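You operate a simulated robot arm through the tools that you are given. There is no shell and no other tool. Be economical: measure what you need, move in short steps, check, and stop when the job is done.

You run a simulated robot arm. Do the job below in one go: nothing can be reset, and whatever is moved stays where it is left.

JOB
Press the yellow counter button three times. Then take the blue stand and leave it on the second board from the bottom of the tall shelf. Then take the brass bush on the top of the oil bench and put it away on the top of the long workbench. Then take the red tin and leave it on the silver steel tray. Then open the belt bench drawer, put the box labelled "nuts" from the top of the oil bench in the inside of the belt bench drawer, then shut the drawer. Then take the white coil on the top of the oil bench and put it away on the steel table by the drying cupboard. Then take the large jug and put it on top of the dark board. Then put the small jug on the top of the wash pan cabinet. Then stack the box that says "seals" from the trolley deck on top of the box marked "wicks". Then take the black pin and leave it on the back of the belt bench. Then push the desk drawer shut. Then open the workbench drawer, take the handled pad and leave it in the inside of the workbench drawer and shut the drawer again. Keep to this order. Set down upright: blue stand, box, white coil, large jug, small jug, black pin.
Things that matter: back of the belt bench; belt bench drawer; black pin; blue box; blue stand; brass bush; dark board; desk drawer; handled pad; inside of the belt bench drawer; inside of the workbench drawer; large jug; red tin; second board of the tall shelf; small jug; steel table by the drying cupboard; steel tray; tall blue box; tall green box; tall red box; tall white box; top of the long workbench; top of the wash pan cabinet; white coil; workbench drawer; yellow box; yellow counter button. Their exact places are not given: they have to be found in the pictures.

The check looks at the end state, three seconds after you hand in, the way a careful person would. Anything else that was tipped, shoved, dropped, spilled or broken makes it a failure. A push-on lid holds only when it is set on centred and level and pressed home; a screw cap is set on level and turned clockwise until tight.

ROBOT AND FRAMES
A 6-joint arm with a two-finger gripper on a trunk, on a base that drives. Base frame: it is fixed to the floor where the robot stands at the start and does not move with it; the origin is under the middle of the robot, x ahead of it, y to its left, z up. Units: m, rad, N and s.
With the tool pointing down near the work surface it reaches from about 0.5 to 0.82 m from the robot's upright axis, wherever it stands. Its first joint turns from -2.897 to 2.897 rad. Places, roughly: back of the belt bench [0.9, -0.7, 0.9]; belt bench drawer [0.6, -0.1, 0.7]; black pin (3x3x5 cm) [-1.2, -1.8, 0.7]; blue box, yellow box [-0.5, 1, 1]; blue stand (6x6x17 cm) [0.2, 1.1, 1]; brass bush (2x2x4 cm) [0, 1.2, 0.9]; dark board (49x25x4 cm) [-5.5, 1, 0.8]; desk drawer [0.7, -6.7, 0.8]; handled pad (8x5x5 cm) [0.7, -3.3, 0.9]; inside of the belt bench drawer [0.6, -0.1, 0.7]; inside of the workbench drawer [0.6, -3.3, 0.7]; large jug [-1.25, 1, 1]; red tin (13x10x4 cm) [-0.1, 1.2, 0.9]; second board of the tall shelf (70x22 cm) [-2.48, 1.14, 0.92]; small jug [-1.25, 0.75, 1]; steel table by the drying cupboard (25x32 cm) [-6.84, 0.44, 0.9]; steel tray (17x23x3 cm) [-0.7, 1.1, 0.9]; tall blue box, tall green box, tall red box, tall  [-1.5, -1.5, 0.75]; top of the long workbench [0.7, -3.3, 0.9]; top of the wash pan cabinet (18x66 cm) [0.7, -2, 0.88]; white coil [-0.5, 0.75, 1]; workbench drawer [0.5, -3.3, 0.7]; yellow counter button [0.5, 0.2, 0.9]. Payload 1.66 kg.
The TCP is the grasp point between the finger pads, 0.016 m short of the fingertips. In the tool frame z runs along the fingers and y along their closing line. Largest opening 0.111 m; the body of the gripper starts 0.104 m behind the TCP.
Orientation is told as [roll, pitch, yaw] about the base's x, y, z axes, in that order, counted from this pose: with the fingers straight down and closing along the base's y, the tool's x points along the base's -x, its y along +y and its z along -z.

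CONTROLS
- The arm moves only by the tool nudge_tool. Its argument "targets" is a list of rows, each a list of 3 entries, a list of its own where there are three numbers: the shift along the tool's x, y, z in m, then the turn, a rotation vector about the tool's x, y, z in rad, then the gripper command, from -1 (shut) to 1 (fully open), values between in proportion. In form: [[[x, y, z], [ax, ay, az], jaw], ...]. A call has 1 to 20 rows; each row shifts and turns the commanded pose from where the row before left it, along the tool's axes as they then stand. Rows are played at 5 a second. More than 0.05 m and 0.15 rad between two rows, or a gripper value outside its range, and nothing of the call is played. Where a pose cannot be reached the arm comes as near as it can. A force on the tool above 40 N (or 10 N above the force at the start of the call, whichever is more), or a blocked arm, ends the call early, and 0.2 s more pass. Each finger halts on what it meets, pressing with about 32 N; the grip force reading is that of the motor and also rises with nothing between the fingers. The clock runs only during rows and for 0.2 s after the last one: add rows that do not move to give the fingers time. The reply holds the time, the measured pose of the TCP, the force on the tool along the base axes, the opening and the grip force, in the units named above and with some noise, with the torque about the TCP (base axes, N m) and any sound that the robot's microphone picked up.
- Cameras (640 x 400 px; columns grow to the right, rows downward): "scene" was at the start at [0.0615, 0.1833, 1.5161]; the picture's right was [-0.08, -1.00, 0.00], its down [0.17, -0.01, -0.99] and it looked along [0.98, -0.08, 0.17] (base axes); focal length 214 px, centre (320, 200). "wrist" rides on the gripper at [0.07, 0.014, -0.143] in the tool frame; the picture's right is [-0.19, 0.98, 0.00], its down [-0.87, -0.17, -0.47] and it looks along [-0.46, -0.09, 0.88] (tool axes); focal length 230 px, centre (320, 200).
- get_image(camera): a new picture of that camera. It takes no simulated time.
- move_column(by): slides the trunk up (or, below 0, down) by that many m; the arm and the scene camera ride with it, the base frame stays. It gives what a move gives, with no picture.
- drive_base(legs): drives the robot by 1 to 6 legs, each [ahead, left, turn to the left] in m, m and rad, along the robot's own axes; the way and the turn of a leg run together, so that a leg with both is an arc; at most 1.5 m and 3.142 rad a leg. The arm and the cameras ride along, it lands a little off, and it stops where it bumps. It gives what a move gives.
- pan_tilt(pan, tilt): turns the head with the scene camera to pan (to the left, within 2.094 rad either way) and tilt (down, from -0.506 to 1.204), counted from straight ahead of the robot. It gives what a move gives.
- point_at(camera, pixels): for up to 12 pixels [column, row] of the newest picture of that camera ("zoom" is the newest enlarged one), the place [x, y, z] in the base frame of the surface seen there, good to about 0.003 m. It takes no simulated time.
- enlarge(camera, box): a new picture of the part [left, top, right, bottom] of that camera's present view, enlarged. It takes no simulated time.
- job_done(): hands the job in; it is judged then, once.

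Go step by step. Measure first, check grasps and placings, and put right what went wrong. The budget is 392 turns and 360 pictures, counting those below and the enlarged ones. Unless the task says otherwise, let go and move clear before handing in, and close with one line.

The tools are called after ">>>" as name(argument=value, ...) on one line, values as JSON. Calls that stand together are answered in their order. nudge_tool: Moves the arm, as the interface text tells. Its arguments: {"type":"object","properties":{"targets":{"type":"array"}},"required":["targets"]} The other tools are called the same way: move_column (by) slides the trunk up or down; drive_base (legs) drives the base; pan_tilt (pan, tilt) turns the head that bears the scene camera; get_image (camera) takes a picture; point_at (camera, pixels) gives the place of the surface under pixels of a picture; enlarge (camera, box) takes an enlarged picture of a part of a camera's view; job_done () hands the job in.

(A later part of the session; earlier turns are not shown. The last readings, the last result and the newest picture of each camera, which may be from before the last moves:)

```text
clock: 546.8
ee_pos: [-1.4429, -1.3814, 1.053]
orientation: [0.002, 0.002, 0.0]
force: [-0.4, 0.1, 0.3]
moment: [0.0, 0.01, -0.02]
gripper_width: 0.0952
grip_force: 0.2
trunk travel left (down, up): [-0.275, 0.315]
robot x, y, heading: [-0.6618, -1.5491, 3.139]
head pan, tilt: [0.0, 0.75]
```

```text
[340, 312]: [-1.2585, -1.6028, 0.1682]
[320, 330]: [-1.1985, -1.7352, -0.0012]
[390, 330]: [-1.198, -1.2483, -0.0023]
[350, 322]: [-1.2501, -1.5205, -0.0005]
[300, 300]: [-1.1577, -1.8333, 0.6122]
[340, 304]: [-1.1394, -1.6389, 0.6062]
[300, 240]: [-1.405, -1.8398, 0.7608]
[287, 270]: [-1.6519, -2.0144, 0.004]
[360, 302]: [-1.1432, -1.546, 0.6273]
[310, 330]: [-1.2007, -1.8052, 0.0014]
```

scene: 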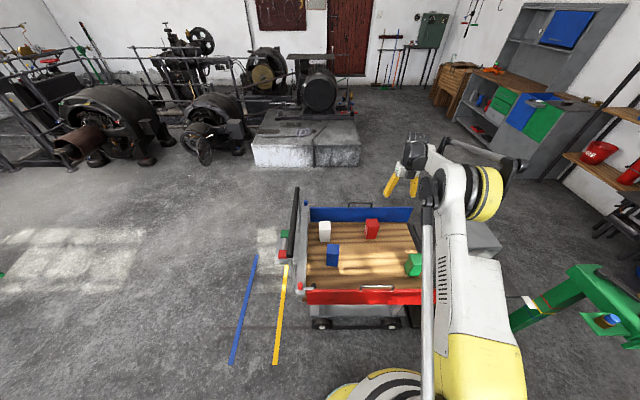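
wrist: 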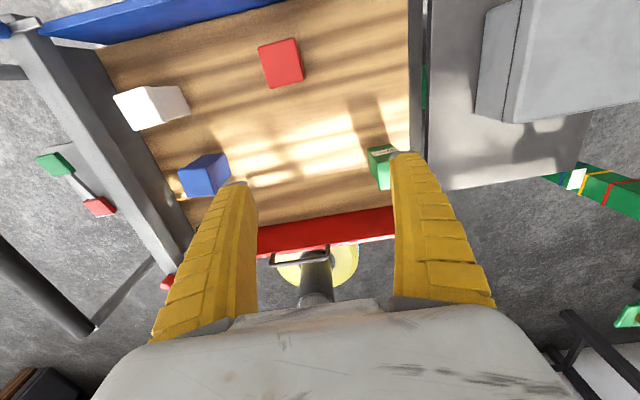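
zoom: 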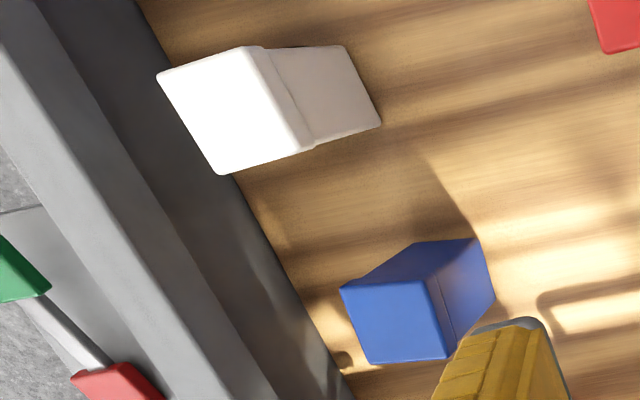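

The trolley's near side is at x≈−1.13, so a base at −0.78 is safe. I move there and bring the hand above the white box.

>>> drive_base(legs=[[0.115, 0.07, 0]])

>>> nudge_tool(targets=[[[-0.006, -0.042, 0], [0, 0, 0], 0.6], [[-0.006, -0.042, 0], [0, 0, 0], 0.6], [[-0.006, -0.042, 0], [0, 0, 0], 0.6], [[-0.006, -0.042, 0], [0, 0, 0], 0.6], [[-0.006, -0.042, 0], [0, 0, 0], 0.6], [[-0.006, -0.042, 0], [0, 0, -0.05], 0.6], [[0, 0, 0], [0, 0, 0], 0.6]])

>>> get_image(camera="wrist")

```text
clock: 548.1
ee_pos: [-1.5583, -1.4518, 1.0508]
orientation: [0.005, 0.0, 0.0]
force: [0.9, -0.3, -1.3]
moment: [0.0, -0.03, -0.01]
gripper_width: 0.0954
grip_force: 0.5
trunk travel left (down, up): [-0.275, 0.315]
robot x, y, heading: [-0.7771, -1.6252, 3.136]
head pan, tilt: [0.0, 0.75]
```

```text
clock: 549.7
ee_pos: [-1.5133, -1.5802, 1.0518]
orientation: [-0.009, 0.001, 0.074]
force: [0.4, 0.6, -0.3]
moment: [-0.05, 0.01, -0.01]
gripper_width: 0.0901
grip_force: 0.6
out of reach, approached as far as the arm can: row 2, 3, 4, 5, 6
trunk travel left (down, up): [-0.275, 0.315]
robot x, y, heading: [-0.7782, -1.6183, 3.138]
head pan, tilt: [0.0, 0.75]
```

```text
173 pictures are left
```

wrist: 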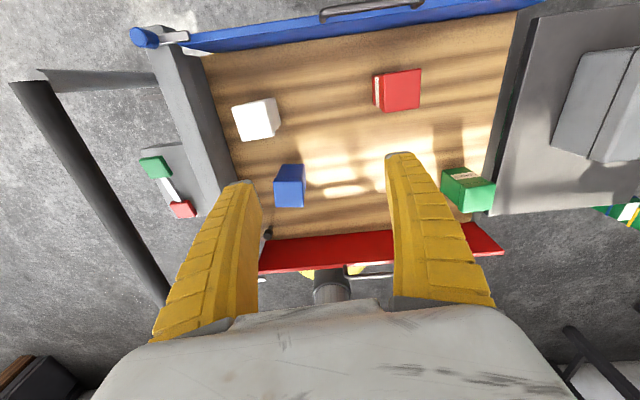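

The wrist's turn limit blocks this orientation here. I turn the hand back 90° so it closes along x, aligned to the white box.

>>> nudge_tool(targets=[[[0, 0, 0], [0, 0, -0.1406], 0.8], [[0, 0, 0], [0, 0, -0.1406], 0.8], [[0, 0, 0], [0, 0, -0.1406], 0.8], [[0, 0, 0], [0, 0, -0.1406], 0.8], [[0, 0, 0], [0, 0, -0.1406], 0.8], [[0, 0, 0], [0, 0, -0.1406], 0.8], [[0, 0, 0], [0, 0, -0.1406], 0.8], [[0, 0, 0], [0, 0, -0.1406], 0.8], [[0, 0, 0], [0, 0, -0.1406], 0.8], [[0, 0, 0], [0, 0, -0.1406], 0.8], [[0, 0, 0], [0, 0, -0.1406], 0.8], [[0.042, 0.002, 0], [0, 0, 0], 0.8], [[0.042, 0.002, 0], [0, 0, 0], 0.8], [[0.041, 0.002, 0], [0, 0, 0], 0.8], [[0, 0, 0], [0, 0, 0], 0.8]])

>>> get_image(camera="wrist")

```text
clock: 552.9
ee_pos: [-1.5174, -1.7053, 1.051]
orientation: [0.001, -0.003, 1.597]
force: [0.1, -0.5, 0.0]
moment: [-0.01, -0.01, -0.02]
gripper_width: 0.1005
grip_force: 0.6
trunk travel left (down, up): [-0.275, 0.315]
robot x, y, heading: [-0.7769, -1.6163, 3.131]
head pan, tilt: [0.0, 0.75]
```

```text
172 pictures are left
```

wrist: 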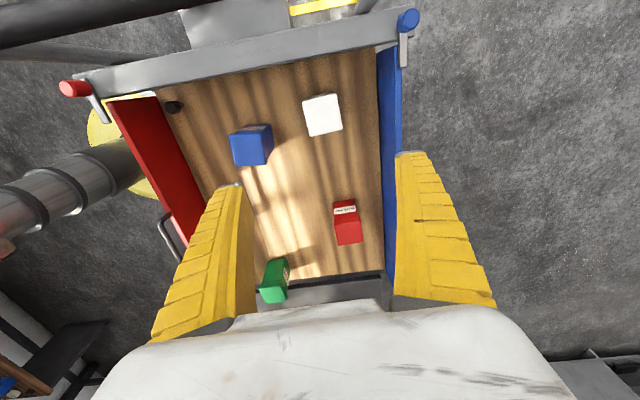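

A dark rail shows at the top left; I measure it because my camera bracket will come down on that side.

>>> point_at(camera="wrist", pixels=[[150, 25], [60, 15], [100, 50], [230, 65], [340, 45], [300, 60], [325, 115], [308, 100], [338, 97], [343, 128], [311, 136]])

```text
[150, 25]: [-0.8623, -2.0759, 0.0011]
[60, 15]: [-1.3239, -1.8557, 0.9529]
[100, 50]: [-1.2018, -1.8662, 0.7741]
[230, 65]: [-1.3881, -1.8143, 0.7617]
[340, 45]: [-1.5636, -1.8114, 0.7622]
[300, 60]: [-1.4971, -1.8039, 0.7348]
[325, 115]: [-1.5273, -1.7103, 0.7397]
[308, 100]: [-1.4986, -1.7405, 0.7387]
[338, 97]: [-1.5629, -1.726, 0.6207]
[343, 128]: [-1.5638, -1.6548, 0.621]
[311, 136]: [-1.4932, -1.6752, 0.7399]
```

The rail is at y≈−1.856, leaving about 5 cm for the camera. I centre on the white box and lower by trunk first, then look.

>>> nudge_tool(targets=[[[0.003, 0.006, 0], [0, 0, -0.02], 0.8], [[0, 0, 0], [0, 0, 0], 0.8]])

>>> move_column(by=-0.24)

>>> get_image(camera="wrist")

```text
clock: 553.5
ee_pos: [-1.5232, -1.7092, 1.0515]
orientation: [0.002, -0.001, 1.616]
force: [0.7, 0.3, -0.6]
moment: [0.0, 0.01, -0.01]
gripper_width: 0.1007
grip_force: 0.6
trunk travel left (down, up): [-0.275, 0.315]
robot x, y, heading: [-0.7768, -1.6187, 3.14]
head pan, tilt: [0.0, 0.75]
```

```text
clock: 556.0
ee_pos: [-1.5233, -1.7093, 0.81]
orientation: [0.0, -0.002, 1.617]
force: [-0.5, -0.1, 0.6]
moment: [0.01, -0.03, 0.0]
gripper_width: 0.1005
grip_force: 1.1
trunk travel left (down, up): [-0.035, 0.555]
robot x, y, heading: [-0.7713, -1.6219, 3.137]
head pan, tilt: [0.0, 0.75]
```

```text
171 pictures are left
```

wrist: 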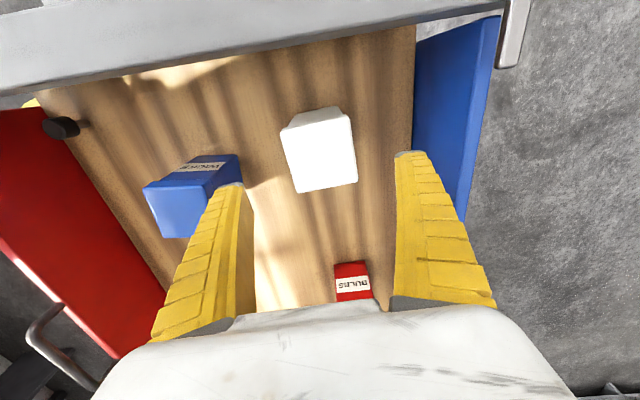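

Fingers straddle the white box and keep clear of the blue one. I go down to z≈0.70, close, and lift.

>>> nudge_tool(targets=[[[0, 0, 0.04], [0, 0, 0], 0.8], [[0, 0, 0.04], [0, 0, 0], 0.8], [[0, 0, 0.03], [0, 0, 0], 0.8], [[0, 0, 0], [0, 0, 0], 0.8]])

>>> get_image(camera="wrist")

```text
clock: 557.0
ee_pos: [-1.522, -1.7083, 0.7007]
orientation: [0.003, -0.002, 1.617]
force: [0.6, -0.4, -0.3]
moment: [0.02, -0.05, -0.01]
gripper_width: 0.1003
grip_force: 0.3
trunk travel left (down, up): [-0.035, 0.555]
robot x, y, heading: [-0.7772, -1.6191, 3.142]
head pan, tilt: [0.0, 0.75]
```

```text
170 pictures are left
```

wrist: 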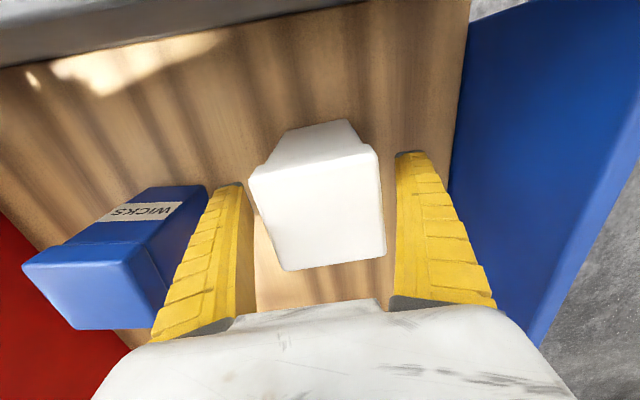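

>>> nudge_tool(targets=[[[0, 0, 0], [0, 0, 0], 0.5], [[0, 0, 0], [0, 0, 0], 0.2], [[0, 0, 0], [0, 0, 0], -1], [[0, 0, 0], [0, 0, 0], -1], [[0, 0, -0.02], [0, 0, 0], -1], [[0, 0, -0.04], [0, 0, 0], -1], [[0, 0, -0.04], [0, 0, 0], -1], [[0, 0, -0.04], [0, 0, 0], -1], [[0, 0, 0], [0, 0, 0], -1]])

>>> get_image(camera="wrist")

```text
clock: 559.0
ee_pos: [-1.5223, -1.7102, 0.8419]
orientation: [0.002, -0.002, 1.616]
force: [0.1, 0.8, -2.4]
moment: [-0.03, 0.0, 0.0]
gripper_width: 0.0621
grip_force: 31.7
trunk travel left (down, up): [-0.035, 0.555]
robot x, y, heading: [-0.7754, -1.6197, 3.136]
head pan, tilt: [0.0, 0.75]
```

```text
169 pictures are left
```

wrist: 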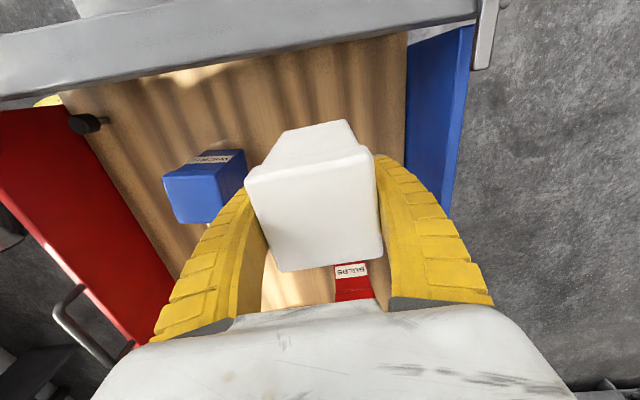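

White held (0.062 m). I raise a bit more and re-measure the blue top for a precise stack.

>>> move_column(by=0.1)

>>> nudge_tool(targets=[[[0, 0, 0], [0, 0, 0.083], -1], [[0, 0, 0], [0, 0, 0.083], -1], [[-0.01, -0.03, 0], [0, 0, 0], -1], [[-0.01, -0.03, 0], [0, 0, 0], -1], [[0, 0, 0], [0, 0, 0], -1]])

>>> get_image(camera="wrist")

>>> enlarge(camera="scene", box=[290, 190, 430, 310])

```text
clock: 560.3
ee_pos: [-1.5225, -1.7088, 0.9422]
orientation: [0.002, -0.001, 1.615]
force: [-0.3, 0.3, -3.1]
moment: [0.01, 0.01, -0.03]
gripper_width: 0.0617
grip_force: 31.6
trunk travel left (down, up): [-0.135, 0.455]
robot x, y, heading: [-0.7733, -1.6191, 3.142]
head pan, tilt: [0.0, 0.75]
```

```text
clock: 561.5
ee_pos: [-1.4607, -1.6968, 0.9417]
orientation: [0.002, -0.002, 1.45]
force: [-0.2, -0.1, -2.8]
moment: [-0.02, 0.0, -0.03]
gripper_width: 0.0618
grip_force: 31.8
trunk travel left (down, up): [-0.135, 0.455]
robot x, y, heading: [-0.7761, -1.6166, 3.14]
head pan, tilt: [0.0, 0.75]
```

```text
168 pictures are left
```

wrist: 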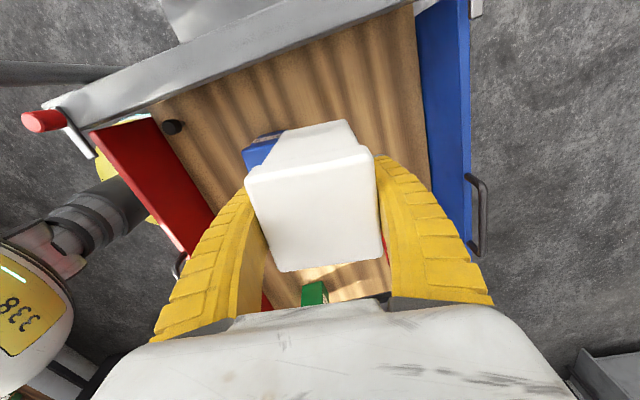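

```text
3.33 times, centred on (360, 250) of scene
```

zoom: 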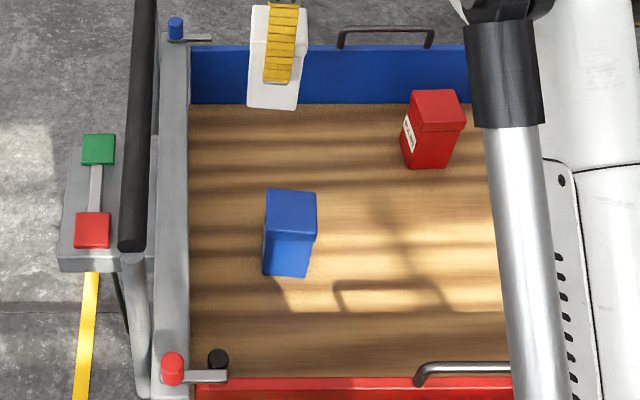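

I measure the blue top's corners from this scene enlargement.

>>> point_at(camera="zoom", pixels=[[270, 192], [313, 194], [313, 234], [268, 229], [290, 212], [292, 191], [290, 232], [268, 210], [314, 214]])

```text
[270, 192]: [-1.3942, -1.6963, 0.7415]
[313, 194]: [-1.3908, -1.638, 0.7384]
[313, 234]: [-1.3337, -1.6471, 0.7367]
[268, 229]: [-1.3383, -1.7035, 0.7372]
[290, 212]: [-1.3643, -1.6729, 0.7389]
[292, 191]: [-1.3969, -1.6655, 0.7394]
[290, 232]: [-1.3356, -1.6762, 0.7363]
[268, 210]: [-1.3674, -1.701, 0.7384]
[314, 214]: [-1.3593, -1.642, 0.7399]
```

Blue top centre ≈(-1.3645, −1.669), yaw ≈−0.14. I bring the white box above it.

>>> nudge_tool(targets=[[[-0.0137, -0.0304, 0], [0, 0, 0.02], -1], [[-0.0137, -0.0304, 0], [0, 0, 0], -1], [[-0.0137, -0.0304, 0], [0, 0, 0], -1], [[0, 0, 0.04], [0, 0, 0], -1], [[0, 0, 0.04], [0, 0, 0], -1], [[0, 0, 0.02], [0, 0, 0], -1], [[0, 0, 0], [0, 0, 0], -1]])

>>> get_image(camera="wrist")

>>> enlarge(camera="scene", box=[290, 190, 430, 310])

```text
clock: 563.1
ee_pos: [-1.3638, -1.6669, 0.8412]
orientation: [0.001, -0.001, 1.429]
force: [-0.2, 0.7, -2.5]
moment: [0.02, -0.02, -0.03]
gripper_width: 0.0617
grip_force: 31.2
trunk travel left (down, up): [-0.135, 0.455]
robot x, y, heading: [-0.7771, -1.6143, 3.135]
head pan, tilt: [0.0, 0.75]
```

```text
166 pictures are left
```

wrist: 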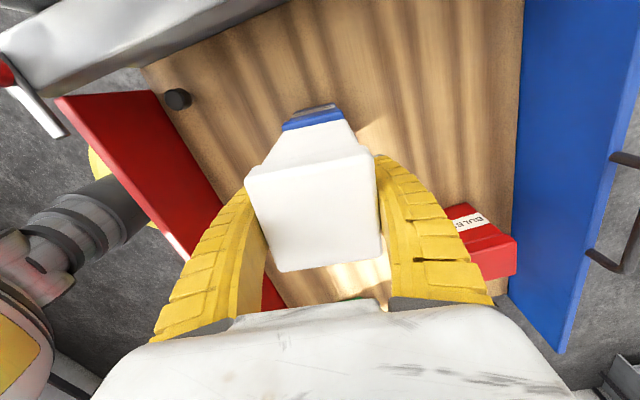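

```text
3.33 times, centred on (360, 250) of scene
```

zoom: 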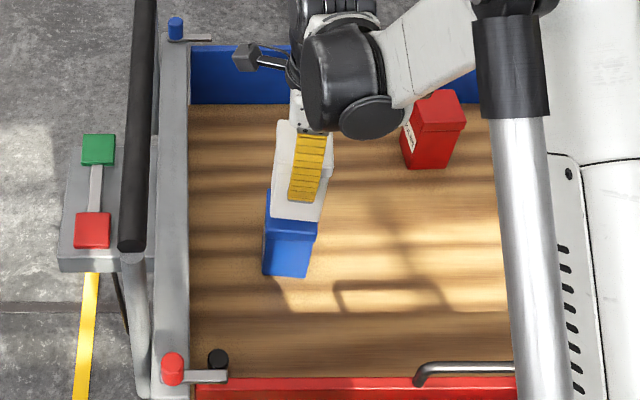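

It floats 2 cm above, aligned. I adjust 2 mm and lower until contact.

>>> nudge_tool(targets=[[[0.002, 0, 0.01], [0, 0, 0], -1], [[0, 0, 0.006], [0, 0, 0], -1], [[0, 0, 0.002], [0, 0, 0], -1], [[0, 0, 0.002], [0, 0, 0], -1], [[0, 0, 0], [0, 0, 0], -1]])

```text
clock: 564.3
ee_pos: [-1.3666, -1.6701, 0.8211]
orientation: [0.002, -0.003, 1.433]
force: [0.4, 0.0, -3.2]
moment: [-0.04, -0.01, 0.0]
gripper_width: 0.0619
grip_force: 32.0
trunk travel left (down, up): [-0.135, 0.455]
robot x, y, heading: [-0.7776, -1.6225, 3.134]
head pan, tilt: [0.0, 0.75]
```

>>> nudge_tool(targets=[[[0, 0, 0.0015], [0, 0, 0], -1], [[0, 0, 0.0015], [0, 0, 0], -1], [[0, 0, 0], [0, 0, 0], -1]])

>>> get_image(camera="wrist")

```text
clock: 565.1
ee_pos: [-1.365, -1.6703, 0.82]
orientation: [0.005, -0.002, 1.43]
force: [-5.0, -0.2, 26.0]
moment: [-0.15, 0.08, 0.02]
gripper_width: 0.0625
grip_force: 31.9
trunk travel left (down, up): [-0.135, 0.455]
robot x, y, heading: [-0.7741, -1.6201, 3.139]
head pan, tilt: [0.0, 0.75]
```

```text
164 pictures are left
```

wrist: 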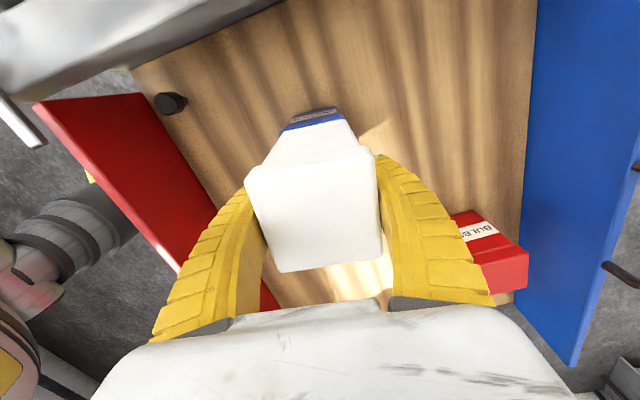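

Contact at 26 N. I ease up, open to ~8 cm, and rise straight.

>>> nudge_tool(targets=[[[0, 0, -0.0015], [0, 0, 0], -1], [[0, 0, 0], [0, 0, 0], 0.25], [[0, 0, 0], [0, 0, 0], 0.5], [[0, 0, 0], [0, 0, 0], 0.5], [[0, 0, -0.03], [0, 0, 0], 0.5], [[0, 0, -0.04], [0, 0, 0], 0.5], [[0, 0, -0.04], [0, 0, 0], 0.5], [[0, 0, 0], [0, 0, 0], 0.5]])

>>> move_column(by=0.15)

>>> get_image(camera="wrist")

>>> get_image(camera="scene")

```text
clock: 566.9
ee_pos: [-1.364, -1.6703, 0.9309]
orientation: [0.001, -0.002, 1.432]
force: [0.2, -0.1, -0.2]
moment: [-0.01, 0.04, 0.01]
gripper_width: 0.0847
grip_force: 0.7
trunk travel left (down, up): [-0.135, 0.455]
robot x, y, heading: [-0.7797, -1.6217, 3.139]
head pan, tilt: [0.0, 0.75]
```

```text
clock: 568.6
ee_pos: [-1.3641, -1.6695, 1.08]
orientation: [0.001, -0.002, 1.43]
force: [-0.2, 0.0, -0.9]
moment: [0.0, 0.02, 0.0]
gripper_width: 0.0843
grip_force: 0.2
trunk travel left (down, up): [-0.285, 0.305]
robot x, y, heading: [-0.7756, -1.6175, 3.137]
head pan, tilt: [0.0, 0.75]
```

```text
163 pictures are left
```

wrist: 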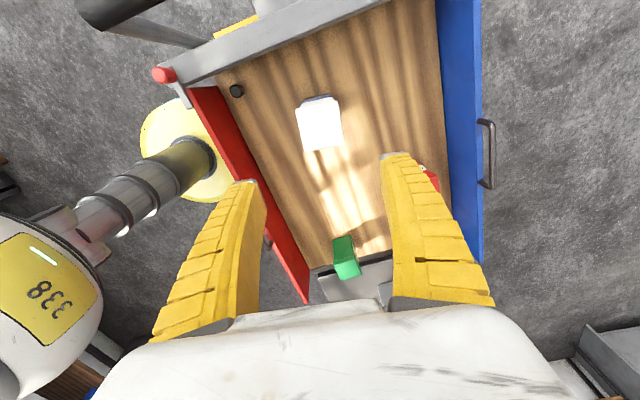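

```text
162 pictures are left
```

scene: 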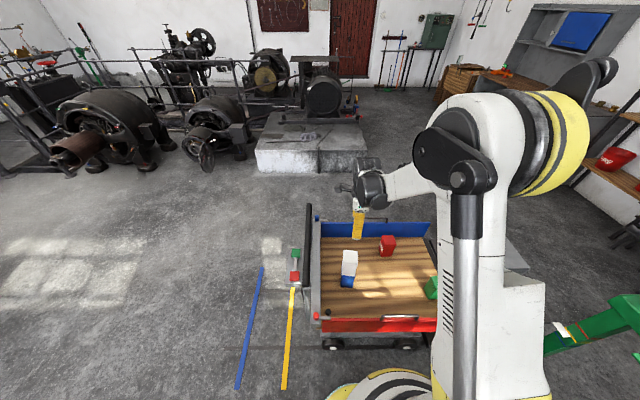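

White stands on blue. The black pin is at wrist (237,90), in the trolley's corner. I enlarge and measure it.

>>> enlarge(camera="wrist", box=[150, 40, 310, 140])

>>> enlarge(camera="scene", box=[295, 280, 375, 350])

>>> point_at(camera="wrist", pixels=[[237, 90], [235, 84], [238, 97], [231, 90], [243, 90], [185, 100], [200, 85], [215, 75], [210, 95], [165, 75]])

```text
4.00 times, centred on (230, 90) of wrist
```

zoom: 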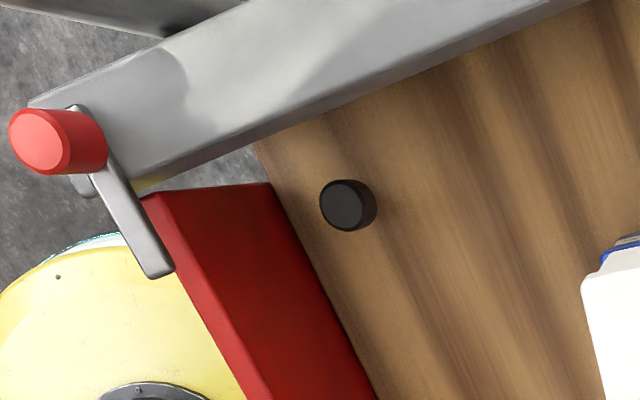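

```text
5.71 times, centred on (335, 315) of scene
```

zoom: 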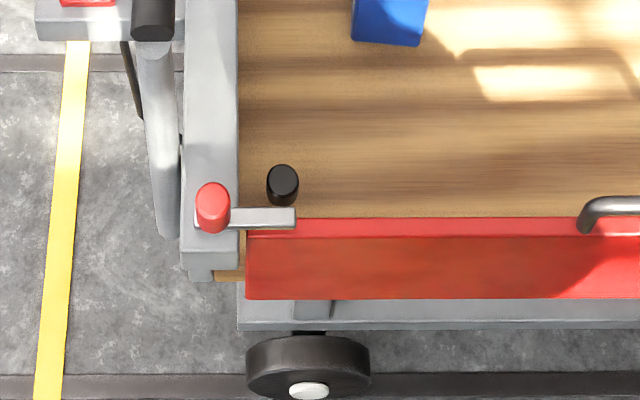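

```text
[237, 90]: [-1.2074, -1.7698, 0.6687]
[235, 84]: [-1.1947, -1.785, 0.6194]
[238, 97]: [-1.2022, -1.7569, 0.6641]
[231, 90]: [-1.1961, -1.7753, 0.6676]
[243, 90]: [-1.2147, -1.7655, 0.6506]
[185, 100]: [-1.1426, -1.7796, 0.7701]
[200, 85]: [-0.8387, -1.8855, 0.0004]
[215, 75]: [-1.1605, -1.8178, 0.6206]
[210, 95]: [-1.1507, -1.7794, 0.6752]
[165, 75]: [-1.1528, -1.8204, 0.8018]
```

The pin stands at (-1.205, −1.770), top 0.668, close to the red board and south wall. I'll close along x with the hand leaning north so its body clears wall and latch. First I back off 0.23 m for reach and set that orientation.

>>> drive_base(legs=[[-0.23, 0, 0]])

>>> nudge_tool(targets=[[[0, 0, 0], [0, 0, -0.141], 0], [[0, 0.035, 0], [0, 0, 0], 0], [[0, 0.035, 0], [0, 0, 0], 0], [[0, 0, 0], [0, 0.1, 0], 0], [[0, 0, 0], [0, 0.1, 0], 0], [[0, 0, 0], [0, 0.1, 0], 0], [[0, 0, 0], [0, 0.1, 0], 0], [[0, 0, 0], [0, 0, 0], 0]])

>>> get_image(camera="wrist")

```text
clock: 570.4
ee_pos: [-1.1342, -1.6714, 1.0815]
orientation: [0.003, -0.003, 1.429]
force: [0.1, 0.2, 0.5]
moment: [-0.03, 0.07, 0.01]
gripper_width: 0.0847
grip_force: 0.9
trunk travel left (down, up): [-0.285, 0.305]
robot x, y, heading: [-0.5501, -1.624, 3.137]
head pan, tilt: [0.0, 0.75]
```

```text
clock: 572.2
ee_pos: [-1.2071, -1.6709, 1.0801]
orientation: [0.001, 0.397, 1.573]
force: [-0.8, 0.3, 0.3]
moment: [0.02, 0.02, 0.03]
gripper_width: 0.0577
grip_force: 1.5
trunk travel left (down, up): [-0.285, 0.305]
robot x, y, heading: [-0.5456, -1.6194, 3.139]
head pan, tilt: [0.0, 0.75]
```

```text
159 pictures are left
```

wrist: 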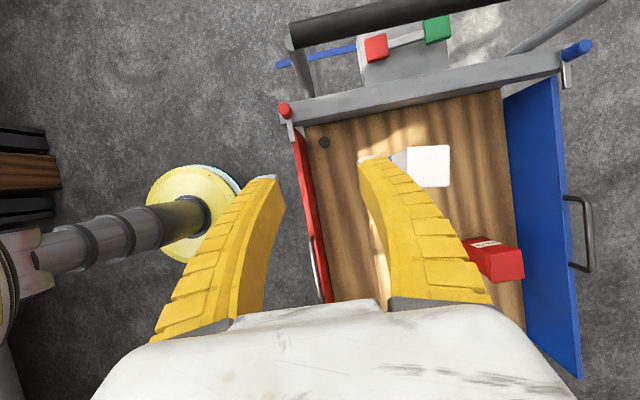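

I refine the pin's and board's positions from this view.

>>> enlarge(camera="wrist", box=[280, 110, 370, 180])

>>> point_at(camera="wrist", pixels=[[323, 143], [320, 141], [326, 145], [310, 140], [303, 140], [315, 150], [323, 132], [330, 140]])

```text
5.71 times, centred on (325, 145) of wrist
```

zoom: 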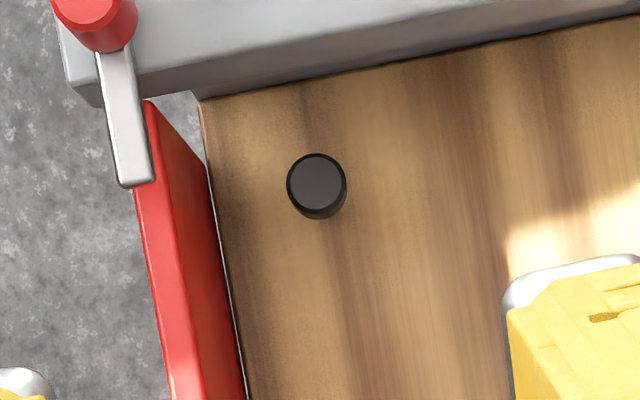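

```text
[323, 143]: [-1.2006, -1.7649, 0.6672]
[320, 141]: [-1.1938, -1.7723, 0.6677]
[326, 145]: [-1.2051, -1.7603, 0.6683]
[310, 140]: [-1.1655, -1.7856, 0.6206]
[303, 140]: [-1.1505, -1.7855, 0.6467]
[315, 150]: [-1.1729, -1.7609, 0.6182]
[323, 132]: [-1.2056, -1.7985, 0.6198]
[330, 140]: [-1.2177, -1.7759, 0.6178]
```

The pin is at (-1.203, −1.767) with over 3 cm free on all sides. I lower by trunk and then move diagonally to a hover.

>>> move_column(by=-0.25)

>>> nudge_tool(targets=[[[0.0166, -0.0013, 0.043], [0, 0, 0], 0], [[0.0166, -0.0013, 0.043], [0, 0, 0], 0], [[0.0166, -0.0014, 0.043], [0, 0, 0], 0], [[0, 0, 0], [0, 0, 0], 0]])

>>> get_image(camera="wrist")

```text
clock: 574.8
ee_pos: [-1.2065, -1.6706, 0.831]
orientation: [0.001, 0.398, 1.572]
force: [0.9, -0.4, -0.3]
moment: [-0.04, 0.03, -0.01]
gripper_width: 0.0573
grip_force: 1.2
trunk travel left (down, up): [-0.035, 0.555]
robot x, y, heading: [-0.5479, -1.6218, 3.137]
head pan, tilt: [0.0, 0.75]
```

```text
clock: 575.8
ee_pos: [-1.2023, -1.7704, 0.7308]
orientation: [0.002, 0.399, 1.572]
force: [0.0, -0.8, -1.0]
moment: [-0.02, -0.01, 0.03]
gripper_width: 0.0576
grip_force: 1.3
trunk travel left (down, up): [-0.035, 0.555]
robot x, y, heading: [-0.5489, -1.6198, 3.136]
head pan, tilt: [0.0, 0.75]
```

```text
157 pictures are left
```

wrist: 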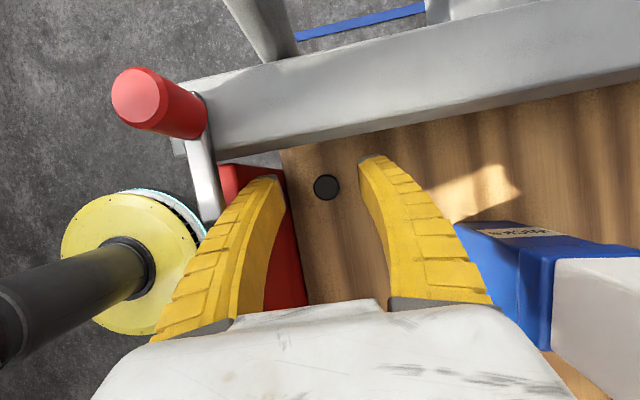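

The pin is visible between the fingers. I narrow the jaws to ~4.3 cm to keep clear of the red board, and measure once more.

>>> nudge_tool(targets=[[[0, 0, 0], [0, 0, 0], -0.22], [[0, 0, 0], [0, 0, 0], -0.22], [[0, 0, 0], [0, 0, 0], -0.22]])

>>> enlarge(camera="wrist", box=[230, 140, 430, 240])

>>> point_at(camera="wrist", pixels=[[326, 187], [318, 187], [335, 186], [326, 180], [326, 196], [285, 195], [272, 180], [365, 165]])

```text
clock: 576.5
ee_pos: [-1.2017, -1.7688, 0.7319]
orientation: [0.001, 0.398, 1.572]
force: [-0.3, 0.5, 0.7]
moment: [0.01, -0.04, 0.0]
gripper_width: 0.0456
grip_force: 1.5
trunk travel left (down, up): [-0.035, 0.555]
robot x, y, heading: [-0.5528, -1.616, 3.137]
head pan, tilt: [0.0, 0.75]
```

```text
3.20 times, centred on (330, 190) of wrist
```

zoom: 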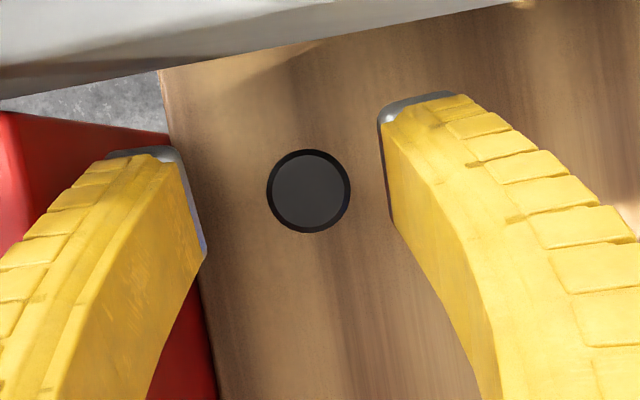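

```text
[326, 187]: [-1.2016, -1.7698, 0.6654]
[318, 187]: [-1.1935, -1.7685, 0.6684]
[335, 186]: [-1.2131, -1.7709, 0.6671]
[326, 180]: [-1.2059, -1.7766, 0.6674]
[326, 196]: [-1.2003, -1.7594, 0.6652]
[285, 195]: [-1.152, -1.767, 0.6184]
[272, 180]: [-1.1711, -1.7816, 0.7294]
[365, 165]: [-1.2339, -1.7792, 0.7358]
```

Aligned within 1 mm. I go straight down to z≈0.65, close, and lift.

>>> nudge_tool(targets=[[[-0.0155, 0, 0.0369], [0, 0, 0], -0.22], [[-0.0158, 0, 0.0378], [0, 0, 0], -0.22], [[0, 0, 0], [0, 0, 0], -0.22], [[0, 0, 0], [0, 0, 0], -1], [[0, 0, 0], [0, 0, 0], -1], [[-0.0, 0, 0], [0, 0, 0], -1]])

>>> get_image(camera="wrist")

```text
clock: 578.0
ee_pos: [-1.2003, -1.7692, 0.6514]
orientation: [0.002, 0.398, 1.574]
force: [-0.4, 0.7, -0.7]
moment: [0.05, 0.02, -0.03]
gripper_width: 0.0196
grip_force: 31.8
trunk travel left (down, up): [-0.035, 0.555]
robot x, y, heading: [-0.5483, -1.6199, 3.136]
head pan, tilt: [0.0, 0.75]
```

```text
155 pictures are left
```

wrist: 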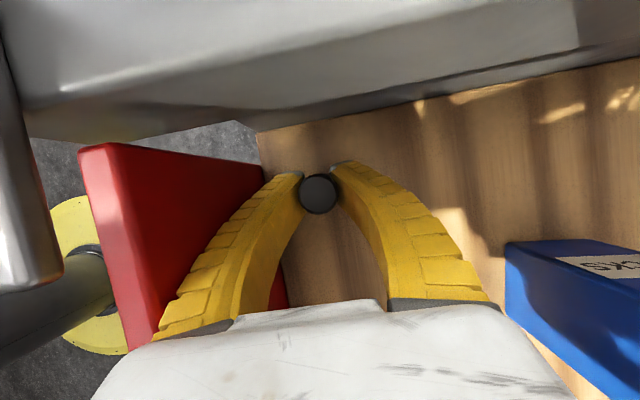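

The pin is gripped. I lift straight with the trunk and check.

>>> move_column(by=0.15)

>>> get_image(camera="wrist")

>>> move_column(by=0.35)

>>> get_image(camera="scene")

```text
clock: 579.7
ee_pos: [-1.2022, -1.7675, 0.8]
orientation: [0.002, 0.399, 1.573]
force: [0.7, 0.1, -0.8]
moment: [0.02, -0.02, -0.01]
gripper_width: 0.0193
grip_force: 32.2
trunk travel left (down, up): [-0.185, 0.405]
robot x, y, heading: [-0.547, -1.6198, 3.134]
head pan, tilt: [0.0, 0.75]
```

```text
154 pictures are left
```

wrist: 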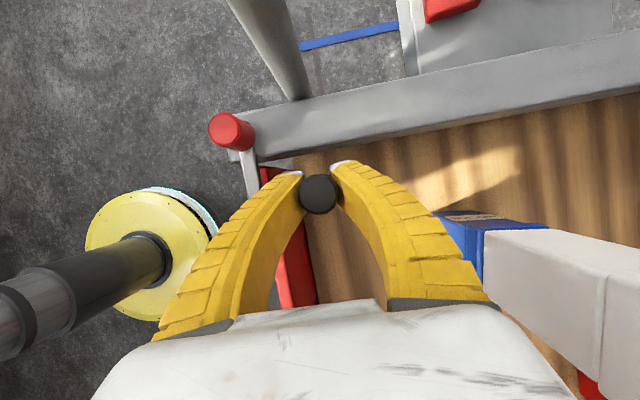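

```text
clock: 583.1
ee_pos: [-1.202, -1.7688, 1.1509]
orientation: [0.003, 0.399, 1.572]
force: [0.0, -0.9, -0.9]
moment: [-0.05, -0.06, 0.0]
gripper_width: 0.0191
grip_force: 32.1
trunk travel left (down, up): [-0.535, 0.055]
robot x, y, heading: [-0.5489, -1.6164, 3.136]
head pan, tilt: [0.0, 0.75]
```

```text
153 pictures are left
```

scene: 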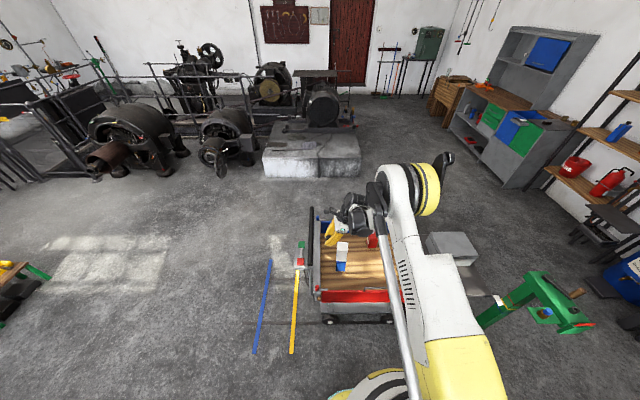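

Trolley and stack are undisturbed. I turn round to the belt bench and look at its back part near y −0.7.

>>> drive_base(legs=[[0, 0, -3.136], [0.2, 0.9, 0]])

>>> pan_tilt(pan=0.0, tilt=0.65)

>>> get_image(camera="scene")

>>> enlarge(camera="scene", box=[200, 130, 440, 290])

```text
clock: 595.3
ee_pos: [0.2934, -0.561, 1.151]
orientation: [0.002, 0.397, -1.555]
force: [0.6, -0.7, -0.5]
moment: [-0.03, 0.03, -0.02]
gripper_width: 0.0186
grip_force: 31.6
trunk travel left (down, up): [-0.535, 0.055]
robot x, y, heading: [-0.3605, -0.7209, 0.009]
head pan, tilt: [0.0, 0.75]
```

```text
clock: 595.9
ee_pos: [0.2914, -0.5608, 1.1502]
orientation: [0.001, 0.398, -1.553]
force: [-0.3, -0.2, 0.1]
moment: [0.01, -0.04, 0.0]
gripper_width: 0.0187
grip_force: 31.6
trunk travel left (down, up): [-0.535, 0.055]
robot x, y, heading: [-0.3595, -0.7195, 0.012]
head pan, tilt: [0.0, 0.649]
```

```text
152 pictures are left
```

scene: 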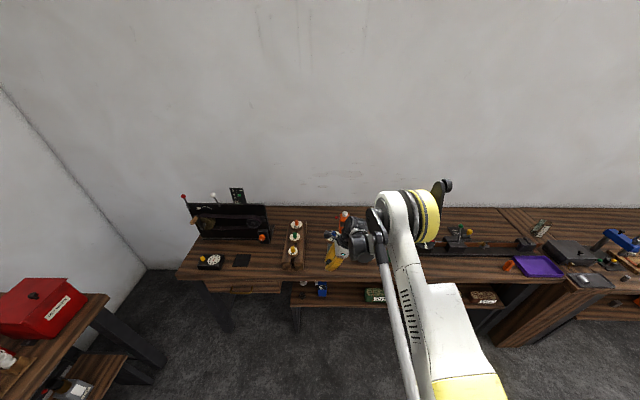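

```text
2.50 times, centred on (320, 210) of scene
```

zoom: 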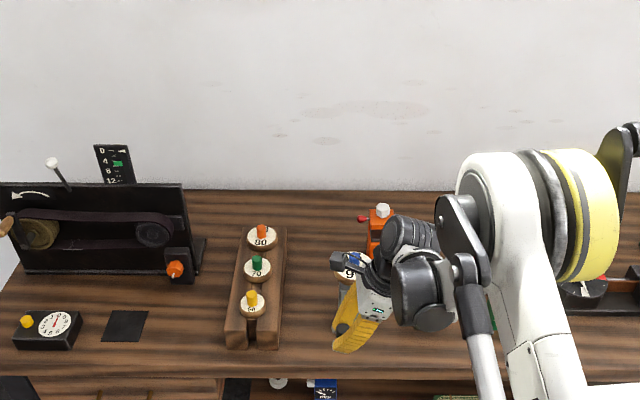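

The back strip of the bench behind the things is free. I measure some places there and glance at the dial.

>>> point_at(camera="zoom", pixels=[[320, 205], [320, 230], [420, 205], [300, 195], [382, 212], [370, 230], [262, 230], [350, 250], [440, 195], [230, 215]])

>>> enlarge(camera="scene", box=[190, 245, 230, 275])

>>> get_image(camera="wrist")

```text
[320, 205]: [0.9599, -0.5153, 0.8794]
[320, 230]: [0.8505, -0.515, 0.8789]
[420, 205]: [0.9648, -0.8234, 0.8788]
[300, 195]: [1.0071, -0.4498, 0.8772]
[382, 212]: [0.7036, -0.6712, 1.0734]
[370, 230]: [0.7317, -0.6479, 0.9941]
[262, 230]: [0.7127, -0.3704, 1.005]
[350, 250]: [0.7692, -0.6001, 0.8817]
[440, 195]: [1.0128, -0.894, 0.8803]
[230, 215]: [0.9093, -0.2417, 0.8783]
```

```text
13.33 times, centred on (210, 260) of scene
```

zoom: 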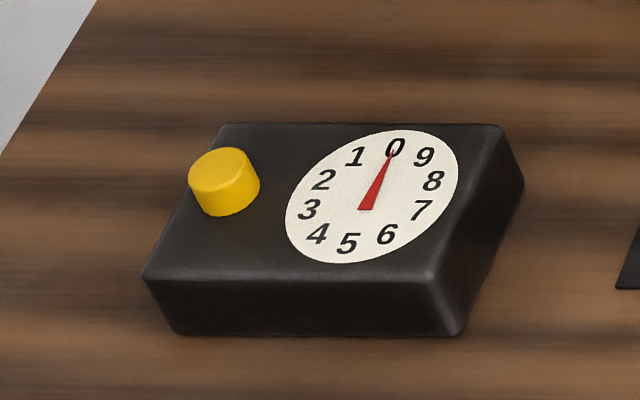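

```text
149 pictures are left
```

wrist: 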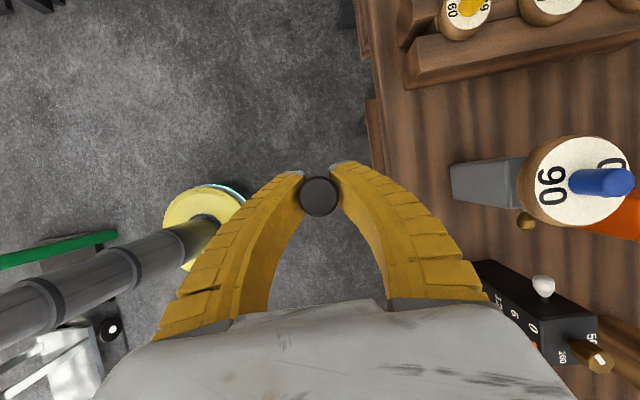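

The back strip is free at z 0.879 (e.g. (0.92, −0.58)); I'll use that. I drive up to the bench with the pin passing above everything.

>>> move_column(by=0.05)

>>> drive_base(legs=[[0.3, 0.05, -0.01], [0.175, 0.05, 0]])

>>> get_image(camera="wrist")

>>> get_image(camera="scene")

```text
clock: 596.9
ee_pos: [0.2934, -0.5601, 1.2]
orientation: [0.002, 0.397, -1.553]
force: [0.1, -0.7, 0.0]
moment: [0.02, 0.0, -0.01]
gripper_width: 0.0184
grip_force: 31.4
trunk travel left (down, up): [-0.585, 0.005]
robot x, y, heading: [-0.3586, -0.7166, 0.011]
head pan, tilt: [0.0, 0.649]
```

```text
clock: 600.0
ee_pos: [0.7648, -0.4649, 1.2004]
orientation: [0.002, 0.398, -1.564]
force: [0.7, -0.4, -2.3]
moment: [0.02, 0.04, 0.0]
gripper_width: 0.0181
grip_force: 31.6
trunk travel left (down, up): [-0.585, 0.005]
robot x, y, heading: [0.1114, -0.6167, 0.004]
head pan, tilt: [0.0, 0.649]
```

```text
148 pictures are left
```

wrist: 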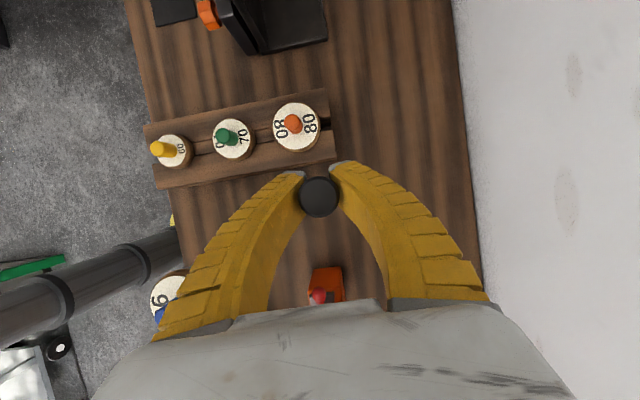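

```text
147 pictures are left
```

scene: 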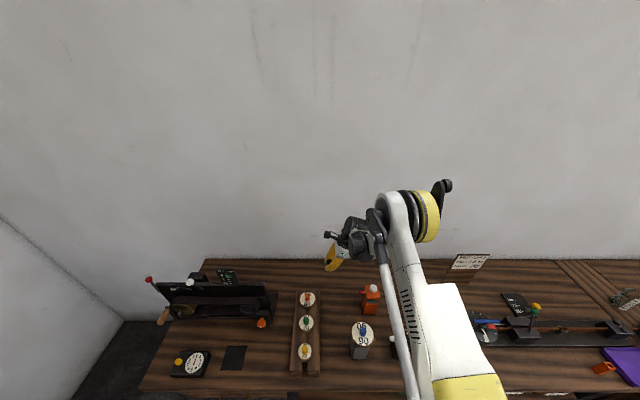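

I move the pin to (0.91, −0.54), behind the orange bottle and clear of it.

>>> nudge_tool(targets=[[[-0.0173, 0.0363, -0.0073], [0, 0, 0], -1], [[-0.0173, 0.0363, -0.0073], [0, 0, 0], -1], [[-0.0173, 0.0363, -0.0073], [0, 0, 0], -1], [[-0.0173, 0.0363, -0.0073], [0, 0, 0], -1], [[0, 0, 0], [0, 0, 0], -1]])

>>> get_image(camera="scene")

```text
clock: 601.2
ee_pos: [0.9009, -0.54, 1.2064]
orientation: [0.004, 0.396, -1.563]
force: [-0.7, -0.2, -0.8]
moment: [-0.02, -0.01, -0.03]
gripper_width: 0.0183
grip_force: 32.2
out of reach, approached as far as the arm can: row 4
trunk travel left (down, up): [-0.585, 0.005]
robot x, y, heading: [0.111, -0.6167, 0.003]
head pan, tilt: [0.0, 0.649]
```

```text
146 pictures are left
```

scene: 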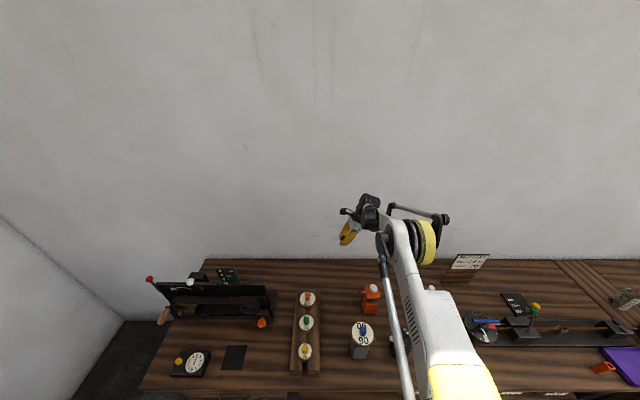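

Before lowering I measure the arm's height over the orange bottle (top ≈1.08).

>>> point_at(camera="scene", pixels=[[368, 203], [372, 220], [390, 222], [395, 212], [405, 207], [420, 228], [385, 245], [371, 288], [363, 330], [445, 217], [390, 235]])

>>> enlarge(camera="scene", box=[320, 170, 480, 350])

```text
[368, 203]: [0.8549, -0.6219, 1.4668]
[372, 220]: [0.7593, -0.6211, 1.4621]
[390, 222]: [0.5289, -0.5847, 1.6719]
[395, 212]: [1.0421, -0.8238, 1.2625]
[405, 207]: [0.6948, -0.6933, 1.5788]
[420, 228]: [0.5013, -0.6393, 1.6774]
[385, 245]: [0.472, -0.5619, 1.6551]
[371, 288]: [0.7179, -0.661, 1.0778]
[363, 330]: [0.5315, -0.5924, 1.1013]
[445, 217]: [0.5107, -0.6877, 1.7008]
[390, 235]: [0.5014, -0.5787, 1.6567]
```

```text
2.22 times, centred on (400, 260) of scene
```

zoom: 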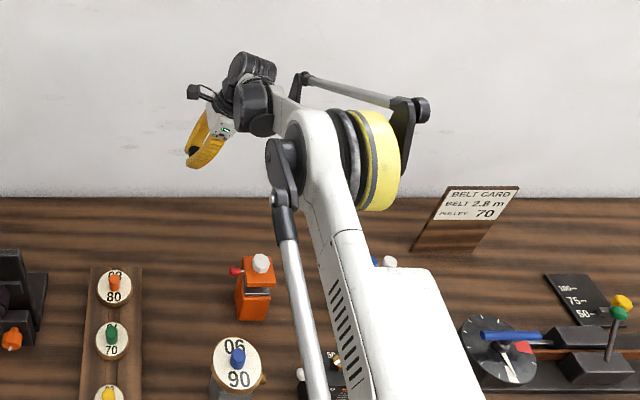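

The wrist would come down close to the orange bottle (y −0.62). I strafe 0.09 m left so the wrist passes between bottle and rack, then lower partway.

>>> drive_base(legs=[[0, 0.085, 0]])

>>> move_column(by=-0.2)

>>> get_image(camera="scene")

>>> get_image(camera="wrist")

```text
clock: 602.3
ee_pos: [0.9021, -0.4545, 1.2073]
orientation: [0.004, 0.396, -1.564]
force: [-0.5, 0.4, 0.2]
moment: [-0.05, 0.0, -0.01]
gripper_width: 0.0182
grip_force: 31.7
trunk travel left (down, up): [-0.585, 0.005]
robot x, y, heading: [0.112, -0.5336, 0.008]
head pan, tilt: [0.0, 0.649]
```

```text
clock: 604.5
ee_pos: [0.9017, -0.4548, 1.0072]
orientation: [0.004, 0.397, -1.565]
force: [0.1, -0.4, -1.3]
moment: [-0.01, -0.01, -0.02]
gripper_width: 0.0178
grip_force: 32.2
trunk travel left (down, up): [-0.385, 0.205]
robot x, y, heading: [0.109, -0.5355, -0.001]
head pan, tilt: [0.0, 0.649]
```

```text
144 pictures are left
```

scene: 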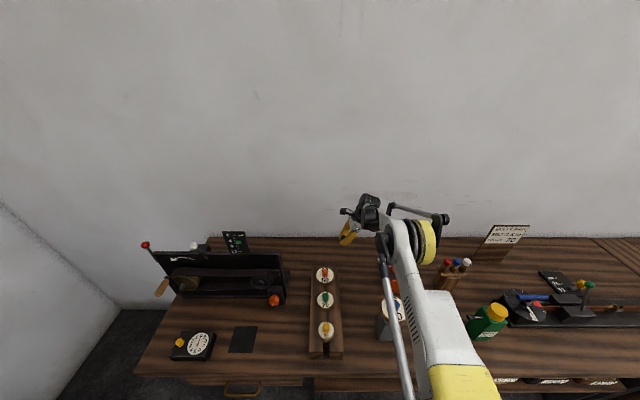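

```text
143 pictures are left
```

wrist: 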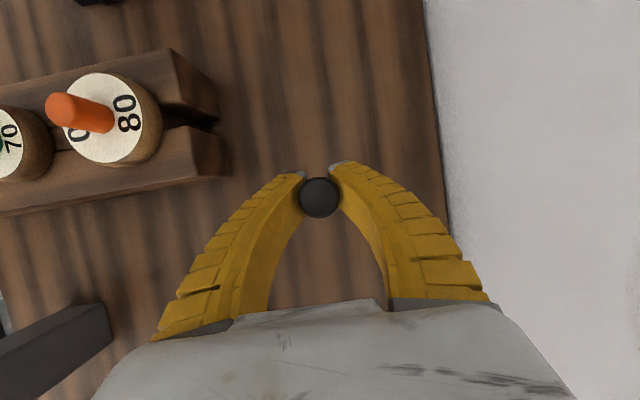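

Clear all round. I lower 8.5 cm more by trunk and measure the contact with small steps.

>>> move_column(by=-0.085)

>>> nudge_tool(targets=[[[-0.0023, 0, 0.0055], [0, 0, 0], -1], [[-0.0008, 0, 0.0018], [0, 0, 0], -1], [[0, 0, 0], [0, 0, 0], -1]])

>>> get_image(camera="scene")

```text
clock: 605.7
ee_pos: [0.9012, -0.4547, 0.9214]
orientation: [0.003, 0.396, -1.563]
force: [0.2, -0.2, -0.1]
moment: [0.02, 0.03, -0.01]
gripper_width: 0.0176
grip_force: 32.0
trunk travel left (down, up): [-0.3, 0.29]
robot x, y, heading: [0.1114, -0.5335, 0.001]
head pan, tilt: [0.0, 0.649]
```

```text
clock: 606.5
ee_pos: [0.8982, -0.4555, 0.9177]
orientation: [0.006, 0.397, -1.564]
force: [0.4, -1.0, -0.6]
moment: [0.01, 0.04, -0.01]
gripper_width: 0.0176
grip_force: 32.2
out of reach, approached as far as the arm can: row 2
trunk travel left (down, up): [-0.3, 0.29]
robot x, y, heading: [0.1144, -0.5353, 0.005]
head pan, tilt: [0.0, 0.649]
```

```text
142 pictures are left
```

scene: 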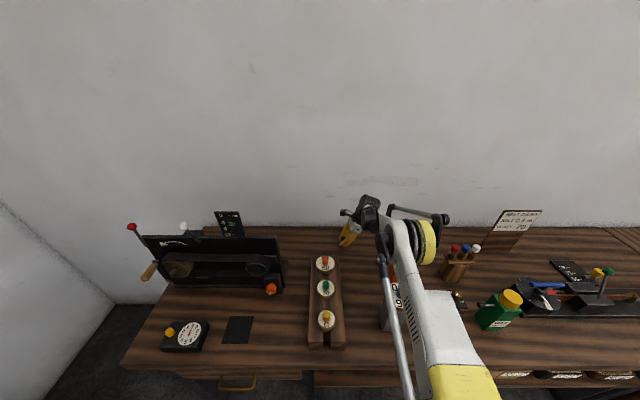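

The arm is at its reach limit, so I use the trunk for the last millimetres.

>>> move_column(by=-0.004)

>>> move_column(by=-0.002)

```text
clock: 607.0
ee_pos: [0.8992, -0.4558, 0.9137]
orientation: [0.004, 0.397, -1.563]
force: [-0.3, 0.0, 0.0]
moment: [0.03, -0.01, 0.0]
gripper_width: 0.0176
grip_force: 31.6
trunk travel left (down, up): [-0.296, 0.294]
robot x, y, heading: [0.1116, -0.5358, 0.0]
head pan, tilt: [0.0, 0.649]
```

```text
clock: 607.5
ee_pos: [0.8989, -0.4552, 0.9119]
orientation: [0.005, 0.396, -1.565]
force: [-0.2, 0.3, -0.7]
moment: [0.01, -0.02, -0.02]
gripper_width: 0.0174
grip_force: 32.2
trunk travel left (down, up): [-0.294, 0.296]
robot x, y, heading: [0.1123, -0.5336, 0.002]
head pan, tilt: [0.0, 0.649]
```

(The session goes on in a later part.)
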